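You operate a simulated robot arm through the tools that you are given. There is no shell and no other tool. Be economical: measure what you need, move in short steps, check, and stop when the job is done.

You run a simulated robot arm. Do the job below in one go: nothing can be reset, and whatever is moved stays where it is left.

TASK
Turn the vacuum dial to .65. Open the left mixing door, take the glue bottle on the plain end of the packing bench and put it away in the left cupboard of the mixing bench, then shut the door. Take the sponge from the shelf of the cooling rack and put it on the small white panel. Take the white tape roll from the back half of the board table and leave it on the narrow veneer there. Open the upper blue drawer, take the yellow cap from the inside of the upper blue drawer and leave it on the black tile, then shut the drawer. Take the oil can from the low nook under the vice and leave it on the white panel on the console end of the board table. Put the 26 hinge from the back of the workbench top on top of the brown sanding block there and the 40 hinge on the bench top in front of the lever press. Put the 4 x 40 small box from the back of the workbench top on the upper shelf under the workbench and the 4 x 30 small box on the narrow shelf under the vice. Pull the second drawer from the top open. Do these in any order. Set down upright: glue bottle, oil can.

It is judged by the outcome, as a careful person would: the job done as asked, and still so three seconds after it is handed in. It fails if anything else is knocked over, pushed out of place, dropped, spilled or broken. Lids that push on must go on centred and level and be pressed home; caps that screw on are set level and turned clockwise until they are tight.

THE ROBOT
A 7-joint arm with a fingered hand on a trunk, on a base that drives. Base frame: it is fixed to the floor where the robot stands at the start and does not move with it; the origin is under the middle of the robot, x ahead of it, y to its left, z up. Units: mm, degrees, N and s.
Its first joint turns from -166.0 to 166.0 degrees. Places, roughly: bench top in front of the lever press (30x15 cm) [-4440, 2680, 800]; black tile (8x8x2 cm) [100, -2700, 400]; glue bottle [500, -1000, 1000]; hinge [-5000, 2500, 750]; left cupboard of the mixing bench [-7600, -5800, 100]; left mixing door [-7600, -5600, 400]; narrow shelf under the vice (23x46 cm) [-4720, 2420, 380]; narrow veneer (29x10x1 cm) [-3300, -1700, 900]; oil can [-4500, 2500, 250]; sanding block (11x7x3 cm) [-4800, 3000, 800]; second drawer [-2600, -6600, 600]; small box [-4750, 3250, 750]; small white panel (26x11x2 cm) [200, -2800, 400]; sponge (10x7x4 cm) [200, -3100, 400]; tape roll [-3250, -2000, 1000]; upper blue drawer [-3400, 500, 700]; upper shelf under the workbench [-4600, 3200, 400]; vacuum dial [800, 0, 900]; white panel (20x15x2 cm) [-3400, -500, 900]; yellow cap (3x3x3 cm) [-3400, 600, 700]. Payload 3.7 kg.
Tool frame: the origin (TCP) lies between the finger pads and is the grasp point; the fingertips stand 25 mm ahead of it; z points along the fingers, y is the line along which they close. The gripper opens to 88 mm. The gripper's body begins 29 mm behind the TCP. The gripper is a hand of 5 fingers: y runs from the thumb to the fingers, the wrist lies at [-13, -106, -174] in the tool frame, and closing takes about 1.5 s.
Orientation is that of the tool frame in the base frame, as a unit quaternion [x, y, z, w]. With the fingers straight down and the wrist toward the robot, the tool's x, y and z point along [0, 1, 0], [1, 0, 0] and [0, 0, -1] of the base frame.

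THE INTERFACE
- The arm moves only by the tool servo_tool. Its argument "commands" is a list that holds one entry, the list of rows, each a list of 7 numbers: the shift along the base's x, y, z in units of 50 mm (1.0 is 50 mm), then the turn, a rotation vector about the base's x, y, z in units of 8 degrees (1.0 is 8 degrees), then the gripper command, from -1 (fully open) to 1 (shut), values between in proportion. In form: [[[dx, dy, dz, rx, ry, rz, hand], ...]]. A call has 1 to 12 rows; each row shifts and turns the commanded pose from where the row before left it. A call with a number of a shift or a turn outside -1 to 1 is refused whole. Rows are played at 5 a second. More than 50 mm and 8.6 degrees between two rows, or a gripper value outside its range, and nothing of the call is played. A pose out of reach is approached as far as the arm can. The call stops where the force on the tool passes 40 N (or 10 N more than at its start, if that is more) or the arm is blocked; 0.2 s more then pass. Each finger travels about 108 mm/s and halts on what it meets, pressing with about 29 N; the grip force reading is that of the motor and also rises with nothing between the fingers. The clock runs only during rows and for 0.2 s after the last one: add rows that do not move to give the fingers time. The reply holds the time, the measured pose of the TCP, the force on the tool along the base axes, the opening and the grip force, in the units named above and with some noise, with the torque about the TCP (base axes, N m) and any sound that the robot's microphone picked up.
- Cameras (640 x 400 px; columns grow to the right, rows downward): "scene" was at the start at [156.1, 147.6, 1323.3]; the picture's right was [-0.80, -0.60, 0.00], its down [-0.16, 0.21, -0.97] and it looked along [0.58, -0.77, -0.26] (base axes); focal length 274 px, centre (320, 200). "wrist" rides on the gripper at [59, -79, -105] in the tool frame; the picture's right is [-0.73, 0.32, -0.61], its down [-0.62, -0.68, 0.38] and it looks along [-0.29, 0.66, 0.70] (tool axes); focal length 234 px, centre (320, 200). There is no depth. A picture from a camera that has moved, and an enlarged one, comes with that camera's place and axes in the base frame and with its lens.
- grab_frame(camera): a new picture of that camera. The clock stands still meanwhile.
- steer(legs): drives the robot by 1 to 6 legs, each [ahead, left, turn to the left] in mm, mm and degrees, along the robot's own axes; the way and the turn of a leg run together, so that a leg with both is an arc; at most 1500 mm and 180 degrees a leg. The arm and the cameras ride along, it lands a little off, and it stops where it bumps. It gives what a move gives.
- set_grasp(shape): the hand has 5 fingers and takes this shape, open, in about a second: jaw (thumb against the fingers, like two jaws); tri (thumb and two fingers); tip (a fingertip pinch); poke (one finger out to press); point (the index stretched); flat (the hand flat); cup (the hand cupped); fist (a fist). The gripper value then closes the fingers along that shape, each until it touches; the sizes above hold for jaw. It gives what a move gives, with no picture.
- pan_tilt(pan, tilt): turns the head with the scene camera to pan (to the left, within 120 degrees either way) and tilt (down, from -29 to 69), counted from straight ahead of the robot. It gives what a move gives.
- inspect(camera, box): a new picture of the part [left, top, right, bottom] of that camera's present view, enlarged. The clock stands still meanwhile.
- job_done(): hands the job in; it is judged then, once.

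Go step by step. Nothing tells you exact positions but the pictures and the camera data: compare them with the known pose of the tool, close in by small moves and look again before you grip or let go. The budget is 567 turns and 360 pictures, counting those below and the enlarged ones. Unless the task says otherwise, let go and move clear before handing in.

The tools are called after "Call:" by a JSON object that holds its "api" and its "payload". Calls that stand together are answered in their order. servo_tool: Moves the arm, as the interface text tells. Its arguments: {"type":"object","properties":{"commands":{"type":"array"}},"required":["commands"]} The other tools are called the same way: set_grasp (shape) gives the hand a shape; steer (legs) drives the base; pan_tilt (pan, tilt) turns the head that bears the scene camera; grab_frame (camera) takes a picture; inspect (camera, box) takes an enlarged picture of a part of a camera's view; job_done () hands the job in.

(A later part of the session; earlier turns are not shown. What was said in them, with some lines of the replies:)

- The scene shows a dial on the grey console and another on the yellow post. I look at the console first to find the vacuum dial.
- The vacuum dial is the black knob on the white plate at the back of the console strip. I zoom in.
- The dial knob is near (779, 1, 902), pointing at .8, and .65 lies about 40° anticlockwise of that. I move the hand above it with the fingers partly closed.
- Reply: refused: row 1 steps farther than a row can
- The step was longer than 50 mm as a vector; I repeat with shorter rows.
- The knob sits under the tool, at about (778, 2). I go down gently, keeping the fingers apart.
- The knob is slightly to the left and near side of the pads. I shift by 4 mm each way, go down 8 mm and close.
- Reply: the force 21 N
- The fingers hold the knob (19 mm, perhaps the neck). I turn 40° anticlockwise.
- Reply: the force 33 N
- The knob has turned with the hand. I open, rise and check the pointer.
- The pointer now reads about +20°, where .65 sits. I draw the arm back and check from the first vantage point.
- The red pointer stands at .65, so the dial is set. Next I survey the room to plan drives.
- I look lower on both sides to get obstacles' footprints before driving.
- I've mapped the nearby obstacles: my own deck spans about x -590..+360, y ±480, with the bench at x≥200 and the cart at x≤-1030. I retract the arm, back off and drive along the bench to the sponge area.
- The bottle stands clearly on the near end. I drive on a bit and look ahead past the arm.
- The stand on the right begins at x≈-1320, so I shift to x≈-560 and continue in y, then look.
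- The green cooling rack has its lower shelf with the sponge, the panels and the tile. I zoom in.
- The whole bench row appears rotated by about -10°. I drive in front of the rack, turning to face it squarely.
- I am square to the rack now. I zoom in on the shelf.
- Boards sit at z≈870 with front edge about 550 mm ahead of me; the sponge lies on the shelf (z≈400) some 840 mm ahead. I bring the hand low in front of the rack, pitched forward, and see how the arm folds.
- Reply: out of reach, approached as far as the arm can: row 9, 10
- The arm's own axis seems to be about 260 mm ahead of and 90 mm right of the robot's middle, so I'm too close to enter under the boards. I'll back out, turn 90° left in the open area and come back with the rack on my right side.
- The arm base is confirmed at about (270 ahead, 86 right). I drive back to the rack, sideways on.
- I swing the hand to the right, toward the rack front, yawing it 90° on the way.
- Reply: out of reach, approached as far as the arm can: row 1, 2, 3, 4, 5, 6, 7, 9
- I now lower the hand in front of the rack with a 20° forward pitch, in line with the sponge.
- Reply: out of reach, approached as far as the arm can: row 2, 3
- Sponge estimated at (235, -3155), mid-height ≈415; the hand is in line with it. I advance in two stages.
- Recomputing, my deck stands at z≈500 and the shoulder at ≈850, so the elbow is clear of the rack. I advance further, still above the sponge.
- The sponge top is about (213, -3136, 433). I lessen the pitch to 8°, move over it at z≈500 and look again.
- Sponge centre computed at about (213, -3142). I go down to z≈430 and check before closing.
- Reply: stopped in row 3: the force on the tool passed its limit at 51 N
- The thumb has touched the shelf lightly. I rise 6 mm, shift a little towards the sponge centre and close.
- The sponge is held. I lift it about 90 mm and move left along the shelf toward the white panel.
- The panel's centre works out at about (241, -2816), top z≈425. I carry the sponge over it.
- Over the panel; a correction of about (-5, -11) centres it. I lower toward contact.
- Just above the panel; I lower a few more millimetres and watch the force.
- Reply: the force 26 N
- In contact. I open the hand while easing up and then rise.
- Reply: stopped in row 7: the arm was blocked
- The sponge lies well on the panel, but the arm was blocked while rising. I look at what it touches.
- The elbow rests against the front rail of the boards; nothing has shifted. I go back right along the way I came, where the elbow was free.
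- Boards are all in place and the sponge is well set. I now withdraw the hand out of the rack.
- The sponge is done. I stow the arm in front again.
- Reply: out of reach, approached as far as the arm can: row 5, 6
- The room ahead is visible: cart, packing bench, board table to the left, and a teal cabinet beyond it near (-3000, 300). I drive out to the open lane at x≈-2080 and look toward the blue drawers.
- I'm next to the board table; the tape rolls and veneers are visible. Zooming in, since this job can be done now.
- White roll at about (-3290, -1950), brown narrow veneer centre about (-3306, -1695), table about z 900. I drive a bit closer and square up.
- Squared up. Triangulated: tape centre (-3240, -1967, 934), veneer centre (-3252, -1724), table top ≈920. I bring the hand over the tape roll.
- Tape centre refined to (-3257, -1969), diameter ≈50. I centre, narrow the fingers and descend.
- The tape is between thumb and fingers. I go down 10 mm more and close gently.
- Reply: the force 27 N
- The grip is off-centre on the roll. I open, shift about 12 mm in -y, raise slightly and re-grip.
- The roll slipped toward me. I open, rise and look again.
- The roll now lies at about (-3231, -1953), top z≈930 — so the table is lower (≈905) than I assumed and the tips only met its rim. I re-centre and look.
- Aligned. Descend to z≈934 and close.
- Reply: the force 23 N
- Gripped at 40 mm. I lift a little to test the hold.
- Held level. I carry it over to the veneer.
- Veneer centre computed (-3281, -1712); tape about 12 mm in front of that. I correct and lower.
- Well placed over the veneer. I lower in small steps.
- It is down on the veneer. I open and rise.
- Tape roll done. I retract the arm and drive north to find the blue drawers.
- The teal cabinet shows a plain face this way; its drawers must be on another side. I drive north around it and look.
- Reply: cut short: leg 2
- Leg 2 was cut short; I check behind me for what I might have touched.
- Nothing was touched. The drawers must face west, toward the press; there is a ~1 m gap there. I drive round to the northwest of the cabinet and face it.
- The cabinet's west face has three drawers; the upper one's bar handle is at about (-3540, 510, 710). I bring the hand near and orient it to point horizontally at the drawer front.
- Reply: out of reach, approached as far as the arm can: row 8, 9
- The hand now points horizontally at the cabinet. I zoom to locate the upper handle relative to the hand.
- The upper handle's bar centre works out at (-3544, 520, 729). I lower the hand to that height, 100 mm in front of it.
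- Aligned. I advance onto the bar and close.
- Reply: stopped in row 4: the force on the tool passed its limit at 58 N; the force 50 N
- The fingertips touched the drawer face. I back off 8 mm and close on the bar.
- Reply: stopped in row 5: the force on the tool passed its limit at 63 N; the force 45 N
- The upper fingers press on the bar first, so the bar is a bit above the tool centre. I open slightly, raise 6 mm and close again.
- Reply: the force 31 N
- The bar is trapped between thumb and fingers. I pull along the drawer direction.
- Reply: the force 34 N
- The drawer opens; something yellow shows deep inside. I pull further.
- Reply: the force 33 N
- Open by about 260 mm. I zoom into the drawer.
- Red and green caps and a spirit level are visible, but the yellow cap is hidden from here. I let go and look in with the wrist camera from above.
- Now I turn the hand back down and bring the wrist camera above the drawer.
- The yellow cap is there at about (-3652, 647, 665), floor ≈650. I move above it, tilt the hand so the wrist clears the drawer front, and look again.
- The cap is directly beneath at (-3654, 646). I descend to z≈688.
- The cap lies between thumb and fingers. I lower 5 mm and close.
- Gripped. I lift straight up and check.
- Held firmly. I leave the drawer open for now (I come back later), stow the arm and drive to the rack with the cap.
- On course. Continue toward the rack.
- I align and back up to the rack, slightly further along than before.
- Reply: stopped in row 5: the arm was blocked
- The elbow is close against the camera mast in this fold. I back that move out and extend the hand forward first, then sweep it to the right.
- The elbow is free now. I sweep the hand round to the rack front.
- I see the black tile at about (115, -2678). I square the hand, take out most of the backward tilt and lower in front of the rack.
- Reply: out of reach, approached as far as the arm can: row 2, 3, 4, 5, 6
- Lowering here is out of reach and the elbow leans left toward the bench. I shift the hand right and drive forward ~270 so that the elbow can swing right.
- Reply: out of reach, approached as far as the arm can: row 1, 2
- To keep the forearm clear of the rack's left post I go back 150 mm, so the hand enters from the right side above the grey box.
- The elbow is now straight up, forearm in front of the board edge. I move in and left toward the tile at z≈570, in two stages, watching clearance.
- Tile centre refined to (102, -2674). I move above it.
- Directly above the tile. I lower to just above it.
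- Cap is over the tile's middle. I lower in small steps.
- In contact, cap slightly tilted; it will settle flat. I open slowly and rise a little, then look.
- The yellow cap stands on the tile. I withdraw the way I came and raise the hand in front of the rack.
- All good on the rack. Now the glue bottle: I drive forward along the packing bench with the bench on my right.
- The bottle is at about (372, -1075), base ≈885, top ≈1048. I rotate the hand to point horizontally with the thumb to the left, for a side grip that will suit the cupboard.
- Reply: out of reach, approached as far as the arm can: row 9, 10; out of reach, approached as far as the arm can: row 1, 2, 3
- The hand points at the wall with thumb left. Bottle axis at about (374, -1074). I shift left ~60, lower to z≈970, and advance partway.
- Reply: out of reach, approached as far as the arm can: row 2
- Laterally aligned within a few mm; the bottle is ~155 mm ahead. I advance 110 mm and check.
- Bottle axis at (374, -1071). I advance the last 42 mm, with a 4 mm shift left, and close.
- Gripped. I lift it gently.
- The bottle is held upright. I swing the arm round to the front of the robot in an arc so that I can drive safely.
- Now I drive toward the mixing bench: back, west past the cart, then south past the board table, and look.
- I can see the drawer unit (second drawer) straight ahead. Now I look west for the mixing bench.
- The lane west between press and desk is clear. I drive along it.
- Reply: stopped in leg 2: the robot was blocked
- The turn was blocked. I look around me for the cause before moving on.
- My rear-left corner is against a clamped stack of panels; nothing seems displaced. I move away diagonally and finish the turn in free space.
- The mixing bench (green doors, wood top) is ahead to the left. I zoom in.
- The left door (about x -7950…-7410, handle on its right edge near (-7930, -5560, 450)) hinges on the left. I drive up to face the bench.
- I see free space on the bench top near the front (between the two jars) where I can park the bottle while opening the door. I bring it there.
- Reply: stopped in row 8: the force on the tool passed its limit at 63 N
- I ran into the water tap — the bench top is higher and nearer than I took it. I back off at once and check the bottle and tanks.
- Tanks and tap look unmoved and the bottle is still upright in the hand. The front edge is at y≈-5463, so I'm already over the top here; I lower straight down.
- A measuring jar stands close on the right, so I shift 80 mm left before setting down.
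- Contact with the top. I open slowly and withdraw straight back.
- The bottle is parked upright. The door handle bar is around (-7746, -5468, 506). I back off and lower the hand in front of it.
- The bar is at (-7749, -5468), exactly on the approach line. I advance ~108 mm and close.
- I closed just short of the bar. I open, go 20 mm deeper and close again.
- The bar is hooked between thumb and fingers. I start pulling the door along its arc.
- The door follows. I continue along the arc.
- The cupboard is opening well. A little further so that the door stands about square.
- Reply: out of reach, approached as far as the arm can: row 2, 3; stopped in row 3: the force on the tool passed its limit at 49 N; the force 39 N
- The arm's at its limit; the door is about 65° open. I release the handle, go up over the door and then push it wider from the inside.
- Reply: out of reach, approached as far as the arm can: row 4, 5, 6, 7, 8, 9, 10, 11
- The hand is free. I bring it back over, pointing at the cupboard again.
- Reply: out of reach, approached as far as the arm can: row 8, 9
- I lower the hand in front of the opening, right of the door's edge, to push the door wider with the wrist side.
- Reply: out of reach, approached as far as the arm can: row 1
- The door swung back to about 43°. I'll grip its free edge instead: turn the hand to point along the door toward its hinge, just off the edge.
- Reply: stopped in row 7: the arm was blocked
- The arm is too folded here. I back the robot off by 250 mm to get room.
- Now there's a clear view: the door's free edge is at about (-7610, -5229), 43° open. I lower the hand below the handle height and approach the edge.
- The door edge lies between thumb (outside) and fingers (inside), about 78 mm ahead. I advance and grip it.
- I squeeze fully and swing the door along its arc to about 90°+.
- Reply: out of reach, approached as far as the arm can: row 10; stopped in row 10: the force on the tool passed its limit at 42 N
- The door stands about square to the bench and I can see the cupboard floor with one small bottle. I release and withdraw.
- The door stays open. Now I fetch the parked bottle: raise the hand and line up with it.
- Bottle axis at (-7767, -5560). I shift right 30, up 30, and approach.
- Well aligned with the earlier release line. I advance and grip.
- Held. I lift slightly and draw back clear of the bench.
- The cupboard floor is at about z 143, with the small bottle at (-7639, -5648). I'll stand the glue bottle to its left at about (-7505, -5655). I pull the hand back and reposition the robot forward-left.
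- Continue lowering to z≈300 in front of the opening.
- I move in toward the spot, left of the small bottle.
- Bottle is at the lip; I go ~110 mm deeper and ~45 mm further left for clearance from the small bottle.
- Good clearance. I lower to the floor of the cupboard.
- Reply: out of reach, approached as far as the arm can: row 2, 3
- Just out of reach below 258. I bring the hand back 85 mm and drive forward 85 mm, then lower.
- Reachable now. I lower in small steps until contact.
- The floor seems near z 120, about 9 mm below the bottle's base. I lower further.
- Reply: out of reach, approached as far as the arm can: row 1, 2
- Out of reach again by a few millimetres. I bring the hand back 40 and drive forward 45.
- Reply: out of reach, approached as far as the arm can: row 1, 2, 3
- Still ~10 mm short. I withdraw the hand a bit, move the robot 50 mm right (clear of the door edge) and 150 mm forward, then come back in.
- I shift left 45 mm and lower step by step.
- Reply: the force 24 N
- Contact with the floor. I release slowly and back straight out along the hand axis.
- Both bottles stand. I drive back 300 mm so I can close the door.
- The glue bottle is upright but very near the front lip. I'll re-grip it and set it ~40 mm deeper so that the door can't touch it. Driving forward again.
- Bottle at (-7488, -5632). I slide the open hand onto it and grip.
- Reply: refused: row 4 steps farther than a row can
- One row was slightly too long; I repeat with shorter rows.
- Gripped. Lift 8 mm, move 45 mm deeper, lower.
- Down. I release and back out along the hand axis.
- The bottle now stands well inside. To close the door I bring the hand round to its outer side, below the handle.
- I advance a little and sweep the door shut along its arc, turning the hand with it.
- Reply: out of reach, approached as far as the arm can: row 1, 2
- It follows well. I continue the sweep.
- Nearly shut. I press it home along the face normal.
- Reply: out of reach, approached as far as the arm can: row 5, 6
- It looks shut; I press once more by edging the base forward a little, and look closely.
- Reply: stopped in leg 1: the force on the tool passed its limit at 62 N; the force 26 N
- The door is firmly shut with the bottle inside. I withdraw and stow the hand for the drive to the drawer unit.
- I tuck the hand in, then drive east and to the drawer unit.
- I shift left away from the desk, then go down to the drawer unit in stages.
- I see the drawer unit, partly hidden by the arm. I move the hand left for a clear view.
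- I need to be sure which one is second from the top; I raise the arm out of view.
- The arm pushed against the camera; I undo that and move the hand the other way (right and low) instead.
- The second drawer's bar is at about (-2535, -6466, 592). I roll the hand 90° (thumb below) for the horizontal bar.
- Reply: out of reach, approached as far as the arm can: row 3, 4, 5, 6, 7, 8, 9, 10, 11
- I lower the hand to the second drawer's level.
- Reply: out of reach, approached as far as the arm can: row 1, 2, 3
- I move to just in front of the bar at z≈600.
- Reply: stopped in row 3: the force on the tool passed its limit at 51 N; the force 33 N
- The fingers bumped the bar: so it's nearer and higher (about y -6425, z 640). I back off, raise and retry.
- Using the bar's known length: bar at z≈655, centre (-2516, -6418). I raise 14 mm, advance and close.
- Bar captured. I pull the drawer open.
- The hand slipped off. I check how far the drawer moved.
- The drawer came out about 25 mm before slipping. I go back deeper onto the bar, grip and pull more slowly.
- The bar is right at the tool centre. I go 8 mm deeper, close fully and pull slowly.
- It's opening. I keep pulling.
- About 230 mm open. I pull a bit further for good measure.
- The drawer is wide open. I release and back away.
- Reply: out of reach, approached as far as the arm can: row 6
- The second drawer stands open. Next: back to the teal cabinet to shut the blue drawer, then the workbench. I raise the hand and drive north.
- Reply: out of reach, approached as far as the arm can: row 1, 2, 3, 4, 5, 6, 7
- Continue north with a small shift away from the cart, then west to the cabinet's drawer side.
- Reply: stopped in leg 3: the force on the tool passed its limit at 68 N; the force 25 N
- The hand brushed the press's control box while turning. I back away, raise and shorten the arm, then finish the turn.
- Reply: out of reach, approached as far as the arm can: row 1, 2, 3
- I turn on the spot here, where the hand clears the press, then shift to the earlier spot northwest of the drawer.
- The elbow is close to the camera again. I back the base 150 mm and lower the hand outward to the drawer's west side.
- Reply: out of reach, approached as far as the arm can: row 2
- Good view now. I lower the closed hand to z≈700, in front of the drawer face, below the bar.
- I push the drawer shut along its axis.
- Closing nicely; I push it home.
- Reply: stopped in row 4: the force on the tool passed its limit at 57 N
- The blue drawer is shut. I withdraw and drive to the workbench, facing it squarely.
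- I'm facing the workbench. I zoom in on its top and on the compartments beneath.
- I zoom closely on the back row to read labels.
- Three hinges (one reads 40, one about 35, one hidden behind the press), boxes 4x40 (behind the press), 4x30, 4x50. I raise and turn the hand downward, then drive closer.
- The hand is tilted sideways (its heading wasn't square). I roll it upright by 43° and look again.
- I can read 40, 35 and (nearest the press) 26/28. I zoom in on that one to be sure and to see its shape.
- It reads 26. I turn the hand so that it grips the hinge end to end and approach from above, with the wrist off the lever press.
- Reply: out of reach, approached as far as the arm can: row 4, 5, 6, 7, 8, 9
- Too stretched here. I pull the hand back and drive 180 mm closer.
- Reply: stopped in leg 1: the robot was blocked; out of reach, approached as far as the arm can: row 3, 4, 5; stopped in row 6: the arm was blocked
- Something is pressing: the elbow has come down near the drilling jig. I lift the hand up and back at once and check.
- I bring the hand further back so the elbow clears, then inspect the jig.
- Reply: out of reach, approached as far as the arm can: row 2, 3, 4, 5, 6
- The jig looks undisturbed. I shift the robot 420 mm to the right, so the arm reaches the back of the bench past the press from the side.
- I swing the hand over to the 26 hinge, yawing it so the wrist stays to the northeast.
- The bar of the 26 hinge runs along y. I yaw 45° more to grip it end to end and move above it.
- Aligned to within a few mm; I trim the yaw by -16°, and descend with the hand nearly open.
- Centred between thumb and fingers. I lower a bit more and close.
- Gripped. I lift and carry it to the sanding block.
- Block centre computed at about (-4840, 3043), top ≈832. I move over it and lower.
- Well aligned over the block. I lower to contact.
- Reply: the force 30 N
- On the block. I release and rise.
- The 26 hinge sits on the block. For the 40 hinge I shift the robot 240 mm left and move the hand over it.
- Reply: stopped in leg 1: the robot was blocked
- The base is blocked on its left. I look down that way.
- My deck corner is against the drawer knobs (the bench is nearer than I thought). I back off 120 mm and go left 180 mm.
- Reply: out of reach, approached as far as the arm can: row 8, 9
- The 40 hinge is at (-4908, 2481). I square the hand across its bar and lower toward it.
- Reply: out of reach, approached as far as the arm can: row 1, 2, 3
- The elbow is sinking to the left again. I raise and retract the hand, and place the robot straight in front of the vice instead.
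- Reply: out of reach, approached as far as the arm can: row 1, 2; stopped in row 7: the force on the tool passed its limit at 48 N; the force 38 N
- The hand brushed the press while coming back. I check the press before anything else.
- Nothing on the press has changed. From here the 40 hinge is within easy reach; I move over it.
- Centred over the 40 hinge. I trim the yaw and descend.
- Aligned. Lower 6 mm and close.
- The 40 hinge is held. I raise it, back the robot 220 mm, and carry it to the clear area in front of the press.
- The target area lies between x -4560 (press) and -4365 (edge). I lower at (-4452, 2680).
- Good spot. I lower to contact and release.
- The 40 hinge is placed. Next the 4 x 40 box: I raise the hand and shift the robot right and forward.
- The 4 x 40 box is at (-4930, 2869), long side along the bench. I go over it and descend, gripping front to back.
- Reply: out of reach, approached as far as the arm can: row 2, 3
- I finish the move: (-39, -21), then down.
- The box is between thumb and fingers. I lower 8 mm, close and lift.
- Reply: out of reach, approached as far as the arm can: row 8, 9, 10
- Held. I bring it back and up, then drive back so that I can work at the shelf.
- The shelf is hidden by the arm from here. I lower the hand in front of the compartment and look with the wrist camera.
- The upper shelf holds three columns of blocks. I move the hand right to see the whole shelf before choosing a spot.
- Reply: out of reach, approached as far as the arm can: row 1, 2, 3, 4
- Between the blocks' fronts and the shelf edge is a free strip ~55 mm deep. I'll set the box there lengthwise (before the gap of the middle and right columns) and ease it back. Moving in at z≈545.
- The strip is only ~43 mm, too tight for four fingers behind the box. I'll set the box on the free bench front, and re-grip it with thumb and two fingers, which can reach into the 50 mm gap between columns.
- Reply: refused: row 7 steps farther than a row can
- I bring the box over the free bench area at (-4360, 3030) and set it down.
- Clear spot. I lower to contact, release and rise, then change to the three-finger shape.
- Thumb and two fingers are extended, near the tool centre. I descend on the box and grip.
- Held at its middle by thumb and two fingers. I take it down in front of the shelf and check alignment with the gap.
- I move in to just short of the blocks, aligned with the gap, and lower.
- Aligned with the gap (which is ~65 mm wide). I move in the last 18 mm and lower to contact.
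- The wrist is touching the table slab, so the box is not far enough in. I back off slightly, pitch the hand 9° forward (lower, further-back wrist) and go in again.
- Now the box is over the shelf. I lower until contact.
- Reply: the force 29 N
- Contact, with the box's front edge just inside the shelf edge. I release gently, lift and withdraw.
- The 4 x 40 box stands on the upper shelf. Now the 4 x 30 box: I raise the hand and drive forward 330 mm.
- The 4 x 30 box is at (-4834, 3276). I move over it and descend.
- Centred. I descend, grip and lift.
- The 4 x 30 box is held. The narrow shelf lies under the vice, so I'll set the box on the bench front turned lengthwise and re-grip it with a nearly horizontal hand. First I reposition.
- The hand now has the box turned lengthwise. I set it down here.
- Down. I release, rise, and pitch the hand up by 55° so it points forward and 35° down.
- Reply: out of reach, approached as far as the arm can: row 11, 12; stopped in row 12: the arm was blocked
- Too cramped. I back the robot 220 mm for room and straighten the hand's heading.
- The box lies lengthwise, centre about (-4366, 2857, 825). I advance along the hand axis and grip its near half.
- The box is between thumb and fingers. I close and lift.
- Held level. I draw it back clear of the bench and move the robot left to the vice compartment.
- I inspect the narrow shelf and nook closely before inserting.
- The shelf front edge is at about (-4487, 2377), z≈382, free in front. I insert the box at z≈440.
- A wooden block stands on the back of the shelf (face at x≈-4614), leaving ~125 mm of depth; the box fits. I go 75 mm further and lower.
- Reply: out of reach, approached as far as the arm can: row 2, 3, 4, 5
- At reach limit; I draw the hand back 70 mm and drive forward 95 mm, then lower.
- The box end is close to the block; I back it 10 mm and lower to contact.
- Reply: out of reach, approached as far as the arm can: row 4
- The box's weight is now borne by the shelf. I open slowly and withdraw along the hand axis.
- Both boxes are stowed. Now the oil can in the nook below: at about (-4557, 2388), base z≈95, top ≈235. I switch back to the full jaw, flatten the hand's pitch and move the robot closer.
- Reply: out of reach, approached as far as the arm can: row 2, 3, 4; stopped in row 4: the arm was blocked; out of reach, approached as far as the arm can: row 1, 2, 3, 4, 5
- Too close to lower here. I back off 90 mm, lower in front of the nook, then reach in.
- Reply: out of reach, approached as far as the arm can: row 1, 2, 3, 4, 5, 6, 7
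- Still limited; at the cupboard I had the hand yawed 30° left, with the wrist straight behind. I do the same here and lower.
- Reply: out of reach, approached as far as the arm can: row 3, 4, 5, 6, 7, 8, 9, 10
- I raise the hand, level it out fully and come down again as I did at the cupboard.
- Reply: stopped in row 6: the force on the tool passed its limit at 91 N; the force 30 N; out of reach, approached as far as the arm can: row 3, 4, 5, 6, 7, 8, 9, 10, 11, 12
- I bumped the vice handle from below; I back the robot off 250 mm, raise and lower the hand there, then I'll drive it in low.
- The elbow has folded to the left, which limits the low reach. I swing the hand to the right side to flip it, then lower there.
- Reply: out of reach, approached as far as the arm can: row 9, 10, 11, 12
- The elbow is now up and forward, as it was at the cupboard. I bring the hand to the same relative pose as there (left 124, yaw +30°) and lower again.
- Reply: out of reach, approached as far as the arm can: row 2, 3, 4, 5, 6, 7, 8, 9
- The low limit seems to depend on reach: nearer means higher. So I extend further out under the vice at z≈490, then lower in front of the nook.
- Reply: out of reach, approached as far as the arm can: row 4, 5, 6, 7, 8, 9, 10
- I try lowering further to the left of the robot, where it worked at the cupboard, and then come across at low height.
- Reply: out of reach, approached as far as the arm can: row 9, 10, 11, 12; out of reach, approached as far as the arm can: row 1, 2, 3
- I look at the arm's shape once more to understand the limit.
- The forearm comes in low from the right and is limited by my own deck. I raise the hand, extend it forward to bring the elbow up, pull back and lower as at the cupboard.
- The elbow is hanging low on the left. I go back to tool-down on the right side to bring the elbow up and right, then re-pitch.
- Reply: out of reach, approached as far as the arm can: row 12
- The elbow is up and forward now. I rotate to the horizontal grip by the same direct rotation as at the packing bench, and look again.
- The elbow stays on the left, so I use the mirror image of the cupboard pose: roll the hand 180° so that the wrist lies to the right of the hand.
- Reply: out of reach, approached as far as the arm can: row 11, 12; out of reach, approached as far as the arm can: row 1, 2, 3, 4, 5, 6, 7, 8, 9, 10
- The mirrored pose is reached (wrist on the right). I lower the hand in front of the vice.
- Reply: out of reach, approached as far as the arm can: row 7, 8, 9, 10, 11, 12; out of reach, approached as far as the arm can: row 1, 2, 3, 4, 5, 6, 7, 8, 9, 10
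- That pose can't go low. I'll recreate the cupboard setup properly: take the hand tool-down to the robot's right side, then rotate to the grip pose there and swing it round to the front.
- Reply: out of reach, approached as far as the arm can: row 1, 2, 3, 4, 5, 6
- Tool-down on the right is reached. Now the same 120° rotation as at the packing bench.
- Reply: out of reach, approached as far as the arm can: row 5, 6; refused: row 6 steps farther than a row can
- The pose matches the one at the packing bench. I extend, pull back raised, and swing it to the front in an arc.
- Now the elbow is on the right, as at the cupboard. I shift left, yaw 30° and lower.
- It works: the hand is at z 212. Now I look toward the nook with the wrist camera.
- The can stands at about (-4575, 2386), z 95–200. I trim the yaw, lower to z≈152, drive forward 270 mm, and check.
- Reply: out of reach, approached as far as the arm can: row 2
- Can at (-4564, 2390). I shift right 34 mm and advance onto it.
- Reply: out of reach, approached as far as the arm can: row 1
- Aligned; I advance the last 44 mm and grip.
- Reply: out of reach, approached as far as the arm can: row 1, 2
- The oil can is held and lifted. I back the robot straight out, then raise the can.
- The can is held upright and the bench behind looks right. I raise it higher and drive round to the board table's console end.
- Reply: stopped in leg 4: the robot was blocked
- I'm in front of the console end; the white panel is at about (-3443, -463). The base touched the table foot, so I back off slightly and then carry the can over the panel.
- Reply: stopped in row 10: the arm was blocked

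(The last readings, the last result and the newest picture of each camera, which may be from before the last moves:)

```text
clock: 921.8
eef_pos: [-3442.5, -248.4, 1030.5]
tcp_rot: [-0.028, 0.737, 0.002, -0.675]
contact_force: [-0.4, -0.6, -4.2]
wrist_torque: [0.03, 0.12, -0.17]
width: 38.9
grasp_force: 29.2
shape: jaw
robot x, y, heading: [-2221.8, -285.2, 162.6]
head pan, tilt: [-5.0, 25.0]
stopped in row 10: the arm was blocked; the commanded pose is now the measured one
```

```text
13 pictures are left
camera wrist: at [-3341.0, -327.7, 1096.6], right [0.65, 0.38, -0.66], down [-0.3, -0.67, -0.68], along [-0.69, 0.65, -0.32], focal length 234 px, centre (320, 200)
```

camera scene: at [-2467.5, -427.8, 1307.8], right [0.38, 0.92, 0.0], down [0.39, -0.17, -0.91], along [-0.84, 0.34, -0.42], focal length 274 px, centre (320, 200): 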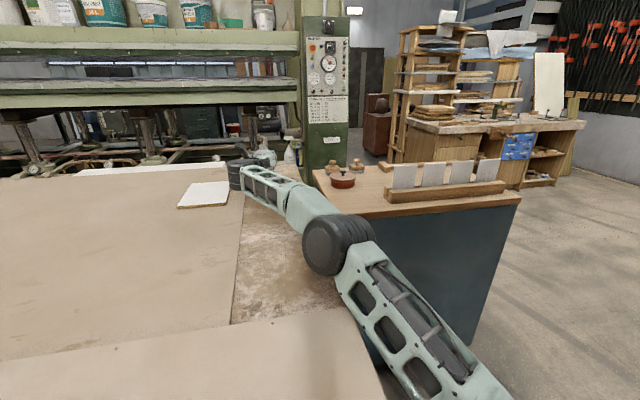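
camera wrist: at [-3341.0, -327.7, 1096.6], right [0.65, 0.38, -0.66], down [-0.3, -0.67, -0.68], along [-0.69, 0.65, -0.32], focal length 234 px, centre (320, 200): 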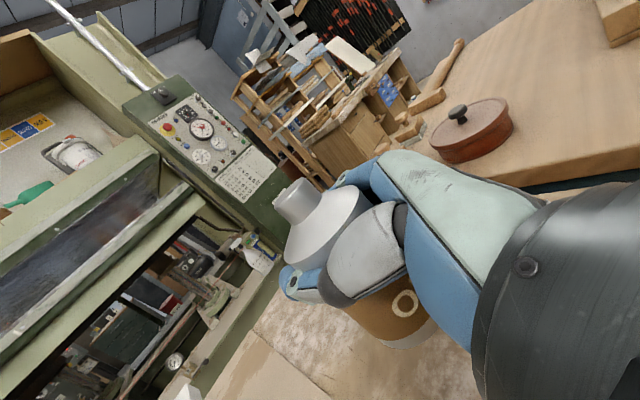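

The upper arm is pressing on something near the table/cabinet corner. I pull back and up at once.

Call:
{"api": "servo_tool", "payload": {"commands": [[[0.6, 0, 0.6, 0, 0, 0, 0.4], [0.7, 0, 0.6, 0, 0, 0, 0.4], [0.8, 0, 0.4, 0, 0, 0, 0.4], [0.9, 0, 0.2, 0, 0, 0, 0.4], [0.9, 0, 0, 0, 0, 0, 0.4], [0.9, 0, 0, 0, 0, 0, 0.4]]]}}

Call:
{"api": "steer", "payload": {"legs": [[-250, 0, 0], [0, 0, 7]]}}

Call:
{"api": "grab_frame", "payload": {"camera": "scene"}}

```text
clock: 923.2
eef_pos: [-3182.3, -292.0, 1135.6]
tcp_rot: [-0.039, 0.734, -0.007, -0.678]
contact_force: [-0.8, 0.4, -3.3]
wrist_torque: [0.0, 0.06, 0.03]
width: 39.2
grasp_force: 28.9
shape: jaw
robot x, y, heading: [-2205.6, -289.7, 163.5]
head pan, tilt: [-5.0, 25.0]
```

```text
clock: 925.6
eef_pos: [-2933.7, -487.3, 1135.3]
tcp_rot: [-0.087, 0.729, -0.049, -0.677]
contact_force: [0.2, 0.9, -2.8]
wrist_torque: [0.0, 0.04, -0.04]
width: 38.9
grasp_force: 29.1
shape: jaw
robot x, y, heading: [-1962.3, -357.9, 171.0]
head pan, tilt: [-5.0, 25.0]
```

```text
12 pictures are left
camera scene: at [-2189.4, -547.0, 1307.0], right [0.24, 0.97, 0.0], down [0.41, -0.1, -0.91], along [-0.88, 0.22, -0.42], focal length 274 px, centre (320, 200)
```

scene: 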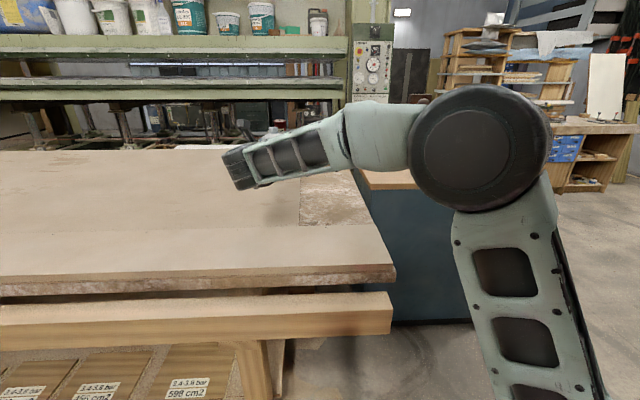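

That side is too cramped for the elbow. The panel is better reached from the gap west of the teal cabinet, so I tuck the can in and drive round there.

Call:
{"api": "servo_tool", "payload": {"commands": [[[0.9, 0.1, 0.1, 0, 0, 0, 0.4], [0.9, 0.1, 0.1, 0, 0, 0, 0.4], [0.9, 0.1, 0.1, 0, 0, 0, 0.4], [0.9, 0.1, 0.1, 0, 0, 0, 0.4], [0.9, 0.1, 0, 0, 0, 0, 0.4], [0.9, 0.1, 0, 0, 0, 0, 0.4]]]}}

Call:
{"api": "steer", "payload": {"legs": [[0, -800, 0], [150, -800, 0], [1500, 0, 0], [600, 150, 0], [0, 0, 109]]}}

Call:
{"api": "pan_tilt", "payload": {"pan": 10, "tilt": 30}}

Call:
{"api": "grab_frame", "payload": {"camera": "scene"}}

```text
clock: 927.0
eef_pos: [-2662.8, -456.7, 1155.2]
tcp_rot: [-0.086, 0.729, -0.049, -0.677]
contact_force: [-1.0, -0.2, -2.4]
wrist_torque: [0.0, 0.05, 0.0]
width: 39.0
grasp_force: 29.1
shape: jaw
robot x, y, heading: [-1963.6, -359.6, 170.8]
head pan, tilt: [-5.0, 25.0]
```

```text
clock: 950.0
eef_pos: [-3625.3, 805.7, 1156.5]
tcp_rot: [0.644, -0.353, 0.58, 0.352]
contact_force: [0.1, -0.5, -3.1]
wrist_torque: [-0.03, 0.02, -0.02]
width: 38.7
grasp_force: 29.5
shape: jaw
robot x, y, heading: [-3945.9, 1436.2, -80.1]
head pan, tilt: [-5.0, 25.0]
```

```text
clock: 950.7
eef_pos: [-3625.8, 806.4, 1155.4]
tcp_rot: [0.643, -0.354, 0.581, 0.352]
contact_force: [-0.6, 0.8, -2.7]
wrist_torque: [-0.02, -0.02, -0.01]
width: 38.4
grasp_force: 29.4
shape: jaw
robot x, y, heading: [-3946.7, 1430.5, -80.2]
head pan, tilt: [10.0, 30.0]
```

```text
11 pictures are left
camera scene: at [-3676.3, 1286.3, 1299.1], right [-0.94, -0.34, 0.0], down [-0.17, 0.47, -0.87], along [0.3, -0.81, -0.5], focal length 274 px, centre (320, 200)
```

scene: 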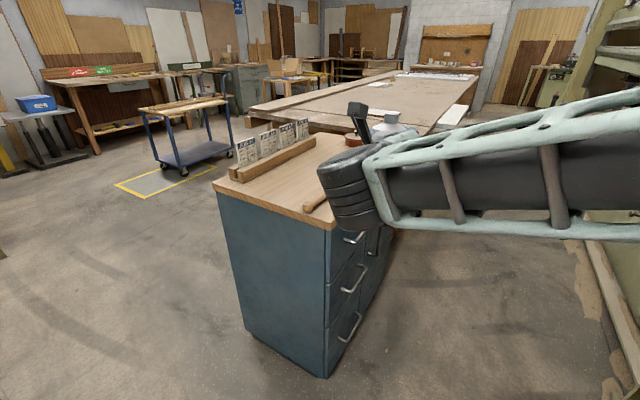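

The cabinet stands as before. I move right 200 and forward 950 into the gap.

Call:
{"api": "steer", "payload": {"legs": [[0, -200, 0], [950, 0, 0]]}}

Call:
{"api": "grab_frame", "payload": {"camera": "scene"}}

```text
clock: 956.9
eef_pos: [-3660.0, -165.7, 1156.3]
tcp_rot: [0.644, -0.355, 0.579, 0.353]
contact_force: [0.5, 0.0, -2.5]
wrist_torque: [-0.01, -0.01, -0.01]
width: 38.4
grasp_force: 28.9
shape: jaw
robot x, y, heading: [-3984.8, 463.9, -80.4]
head pan, tilt: [10.0, 30.0]
```

```text
10 pictures are left
camera scene: at [-3708.1, 314.2, 1299.1], right [-0.94, -0.34, 0.0], down [-0.17, 0.47, -0.87], along [0.29, -0.81, -0.5], focal length 274 px, centre (320, 200)
```

scene: 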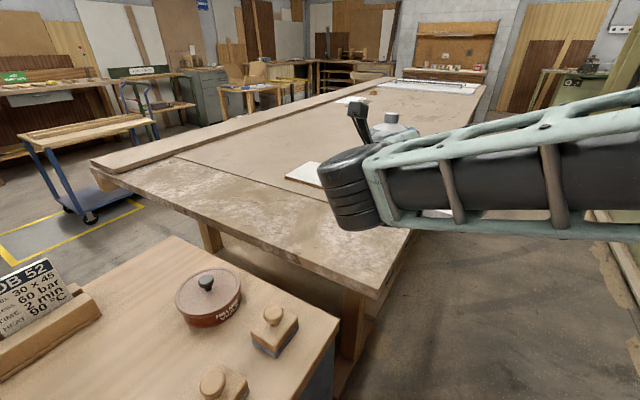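

Panel centre recomputed at (-3450, -447). I extend the can over it and begin to lower.

Call:
{"api": "servo_tool", "payload": {"commands": [[[0.52, -0.7, 0, 0, 0, 0, 0.4], [0.52, -0.7, 0, 0, 0, 0, 0.4], [0.52, -0.7, 0, 0, 0, 0, 0.4], [0.52, -0.7, -0.1, 0, 0, 0, 0.4], [0.52, -0.7, -0.2, 0, 0, 0, 0.4], [0.52, -0.7, -0.3, 0, 0, 0, 0.4], [0.52, -0.7, -0.4, 0, 0, 0, 0.4], [0.52, -0.7, -0.4, 0, 0, 0, 0.4], [0, 0, -0.6, 0, 0, 0, 0.4], [0, 0, 0, 0, 0, 0, 0.4]]]}}

Call:
{"api": "grab_frame", "payload": {"camera": "wrist"}}

Call:
{"api": "grab_frame", "payload": {"camera": "scene"}}

```text
clock: 959.1
eef_pos: [-3450.0, -446.8, 1055.9]
tcp_rot: [0.644, -0.354, 0.579, 0.353]
contact_force: [-0.2, -0.3, -2.9]
wrist_torque: [-0.04, 0.0, -0.01]
width: 38.3
grasp_force: 29.1
shape: jaw
robot x, y, heading: [-3979.9, 459.0, -80.0]
head pan, tilt: [10.0, 30.0]
```

```text
9 pictures are left
camera wrist: at [-3430.5, -319.4, 1118.9], right [-0.64, 0.4, -0.66], down [0.73, 0.04, -0.68], along [-0.25, -0.92, -0.31], focal length 234 px, centre (320, 200)
```

wrist: 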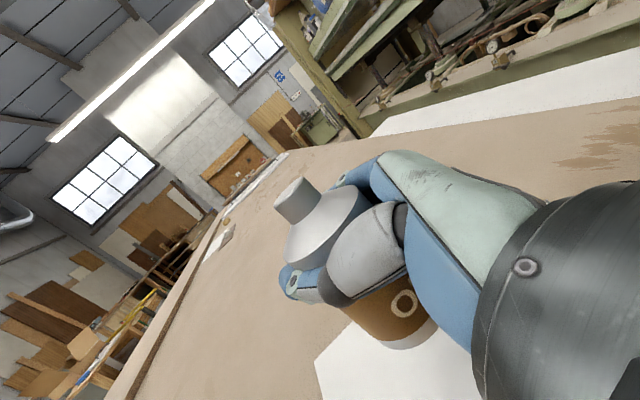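

```text
8 pictures are left
camera scene: at [-3708.1, 314.2, 1299.0], right [-0.94, -0.34, 0.0], down [-0.17, 0.47, -0.87], along [0.29, -0.81, -0.5], focal length 274 px, centre (320, 200)
```

scene: 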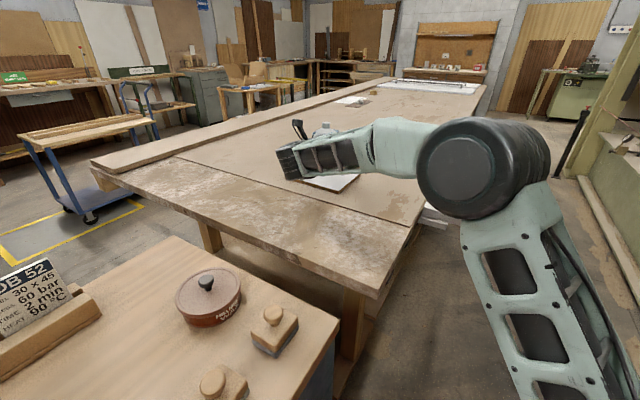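

Centred over the panel. I lower to contact.

Call:
{"api": "servo_tool", "payload": {"commands": [[[0, 0, -0.5, 0, 0, 0, 0.4], [0, 0, -0.2, 0, 0, 0, 0.4], [0, 0, -0.1, 0, 0, 0, 0.4], [0, 0, -0.08, 0, 0, 0, 0.4], [0, 0, 0, 0, 0, 0, 0.4]]]}}

Call:
{"api": "servo_tool", "payload": {"commands": [[[0, 0, -0.06, 0, 0, 0, 0.4], [0, 0, -0.06, 0, 0, 0, 0.4], [0, 0, 0, 0, 0, 0, 0.4]]]}}

```text
clock: 960.3
eef_pos: [-3450.8, -446.9, 1009.5]
tcp_rot: [0.643, -0.354, 0.58, 0.353]
contact_force: [0.0, -0.4, -2.6]
wrist_torque: [0.01, -0.01, -0.02]
width: 38.4
grasp_force: 29.1
shape: jaw
robot x, y, heading: [-3978.6, 464.5, -79.9]
head pan, tilt: [10.0, 30.0]
```

```text
clock: 961.1
eef_pos: [-3451.1, -445.4, 1005.6]
tcp_rot: [0.643, -0.355, 0.579, 0.353]
contact_force: [0.4, 0.0, -2.3]
wrist_torque: [-0.01, -0.03, -0.01]
width: 38.3
grasp_force: 29.2
shape: jaw
robot x, y, heading: [-3980.2, 462.7, -80.2]
head pan, tilt: [10.0, 30.0]
```

Call:
{"api": "servo_tool", "payload": {"commands": [[[0, 0, -0.08, 0, 0, 0, 0.4], [0, 0, -0.08, 0, 0, 0, 0.4], [0, 0, 0, 0, 0, 0, 0.4]]]}}

Call:
{"api": "servo_tool", "payload": {"commands": [[[0, 0, -0.06, 0, 0, 0, 0.4], [0, 0, 0, 0, 0, 0, 0.4]]]}}

```text
clock: 961.9
eef_pos: [-3451.4, -446.4, 997.1]
tcp_rot: [0.644, -0.354, 0.58, 0.353]
contact_force: [-0.2, 0.0, -2.5]
wrist_torque: [-0.02, -0.01, 0.02]
width: 38.5
grasp_force: 29.4
shape: jaw
robot x, y, heading: [-3976.0, 460.1, -80.1]
head pan, tilt: [10.0, 30.0]
```

```text
clock: 962.5
eef_pos: [-3451.3, -446.2, 995.4]
tcp_rot: [0.643, -0.354, 0.581, 0.353]
contact_force: [0.7, 0.8, 2.9]
wrist_torque: [-0.1, 0.02, 0.01]
width: 38.5
grasp_force: 29.0
shape: jaw
robot x, y, heading: [-3978.9, 459.6, -80.1]
head pan, tilt: [10.0, 30.0]
```

Contact is beginning. I lower one more millimetre or two and check.

Call:
{"api": "servo_tool", "payload": {"commands": [[[0, 0, -0.04, 0, 0, 0, 0.4], [0, 0, 0, 0, 0, 0, 0.4]]]}}

Call:
{"api": "grab_frame", "payload": {"camera": "wrist"}}

```text
clock: 963.1
eef_pos: [-3452.5, -445.7, 994.4]
tcp_rot: [0.643, -0.353, 0.581, 0.354]
contact_force: [-0.1, 1.1, 11.0]
wrist_torque: [-0.19, 0.11, 0.02]
width: 38.2
grasp_force: 29.3
shape: jaw
robot x, y, heading: [-3979.6, 465.0, -80.2]
head pan, tilt: [10.0, 30.0]
```

```text
7 pictures are left
camera wrist: at [-3432.3, -319.2, 1057.6], right [-0.64, 0.4, -0.66], down [0.73, 0.04, -0.68], along [-0.25, -0.92, -0.31], focal length 234 px, centre (320, 200)
```

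wrist: 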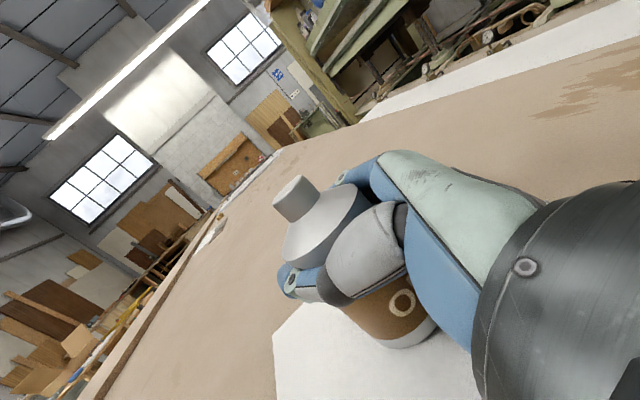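

The can stands on the panel. I open slowly and back straight away.

Call:
{"api": "servo_tool", "payload": {"commands": [[[0, 0, 0.01, 0, 0, 0, 0.2], [0, 0, 0, 0, 0, 0, 0], [0, 0, 0, 0, 0, 0, -0.5], [0, 0, 0, 0, 0, 0, -1], [0, 0, 0, 0, 0, 0, -1], [-0.16, 0.27, 0, 0, 0, 0, -1], [-0.35, 0.6, 0, 0, 0, 0, -1], [-0.45, 0.78, 0.05, 0, 0, 0, -1], [-0.45, 0.78, 0.3, 0, 0, 0, -1], [-0.4, 0.7, 0.4, 0, 0, 0, -1], [-0.4, 0.7, 0.4, 0, 0, 0, -1]]]}}

Call:
{"api": "inspect", "payload": {"camera": "scene", "box": [250, 110, 400, 210]}}

```text
clock: 965.5
eef_pos: [-3562.8, -255.0, 1050.0]
tcp_rot: [0.644, -0.354, 0.579, 0.354]
contact_force: [0.1, -0.3, -0.1]
wrist_torque: [0.01, -0.01, 0.0]
width: 87.8
grasp_force: 0.2
shape: jaw
robot x, y, heading: [-3978.3, 461.8, -80.2]
head pan, tilt: [10.0, 30.0]
```

```text
4.00 times, centred on (325, 160) of scene
camera zoom: at [-3707.9, 314.0, 1299.0], right [-0.94, -0.34, 0.0], down [-0.17, 0.47, -0.87], along [0.29, -0.81, -0.5], focal length 1097 px, centre (300, 360)
```

zoom: 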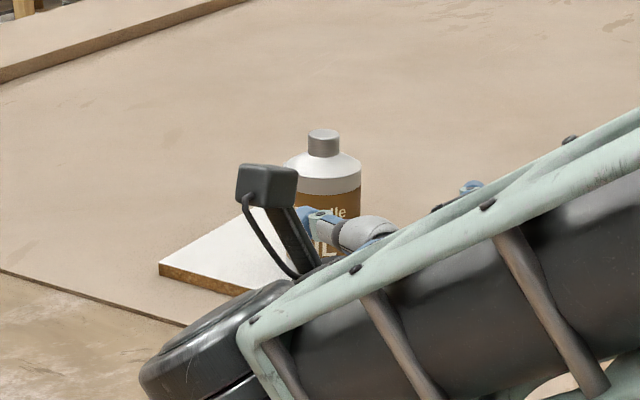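

The oil can stands upright on the white panel. I drive clear and take a last look.

Call:
{"api": "steer", "payload": {"legs": [[-700, 0, 0]]}}

Call:
{"api": "pan_tilt", "payload": {"pan": 15, "tilt": 20}}

Call:
{"api": "grab_frame", "payload": {"camera": "scene"}}

```text
clock: 969.3
eef_pos: [-3682.6, 434.2, 1051.3]
tcp_rot: [0.642, -0.355, 0.58, 0.354]
contact_force: [-0.1, 0.6, -0.6]
wrist_torque: [-0.01, 0.0, 0.02]
width: 87.9
grasp_force: 0.0
shape: jaw
robot x, y, heading: [-4101.2, 1155.8, -80.1]
head pan, tilt: [10.0, 30.0]
```

```text
clock: 970.0
eef_pos: [-3682.5, 435.5, 1051.7]
tcp_rot: [0.643, -0.354, 0.579, 0.355]
contact_force: [0.8, -0.3, 0.0]
wrist_torque: [-0.02, -0.01, 0.0]
width: 87.8
grasp_force: 0.1
shape: jaw
robot x, y, heading: [-4096.1, 1153.6, -80.1]
head pan, tilt: [15.0, 20.0]
```

```text
5 pictures are left
camera scene: at [-3818.3, 1004.8, 1315.1], right [-0.91, -0.42, 0.0], down [-0.14, 0.31, -0.94], along [0.39, -0.85, -0.34], focal length 274 px, centre (320, 200)
```

scene: 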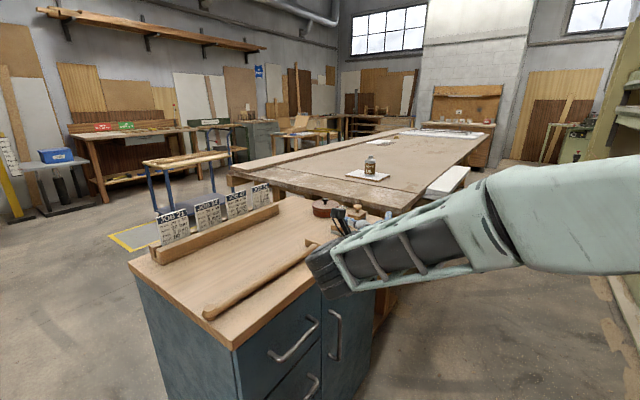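

The oil can stands on the panel, the blue drawer is shut, and the hand is empty and clear, so I hand the job in.

Call:
{"api": "job_done", "payload": {}}

```text
The job is handed in.
```

All the tasks you listed are done, and I handed the job in with the hand empty and clear.

- **Vacuum dial:** it points at .65.
- **Glue bottle:** it stands upright in the left mixing cupboard, and the door is pressed shut.
- **Sponge:** it lies on the small white panel.
- **White tape roll:** it is on the narrow veneer.
- **Yellow cap:** it stands on the black tile, and the upper blue drawer is shut.
- **Oil can:** it stands upright on the white panel at the console end of the board table.
- **Hinges:** the 26 is on the sanding block and the 40 is in front of the lever press.
- **Small boxes:** the 4 x 40 is on the upper shelf under the workbench. It sits right at the front edge, because the blocks behind it left only a narrow strip. The 4 x 30 is on the narrow shelf under the vice.
- **Second drawer:** it is open about 320 mm.

The arm or base bumped a few things on the way. I hit the water tap, the lever press, the press control box, the vice, the rack boards, the clamped panel stack and the board-table foot. Near the board table the upper arm also pressed on something I could not identify. I saw nothing moved or damaged afterwards, though I did not re-inspect the vice up close.
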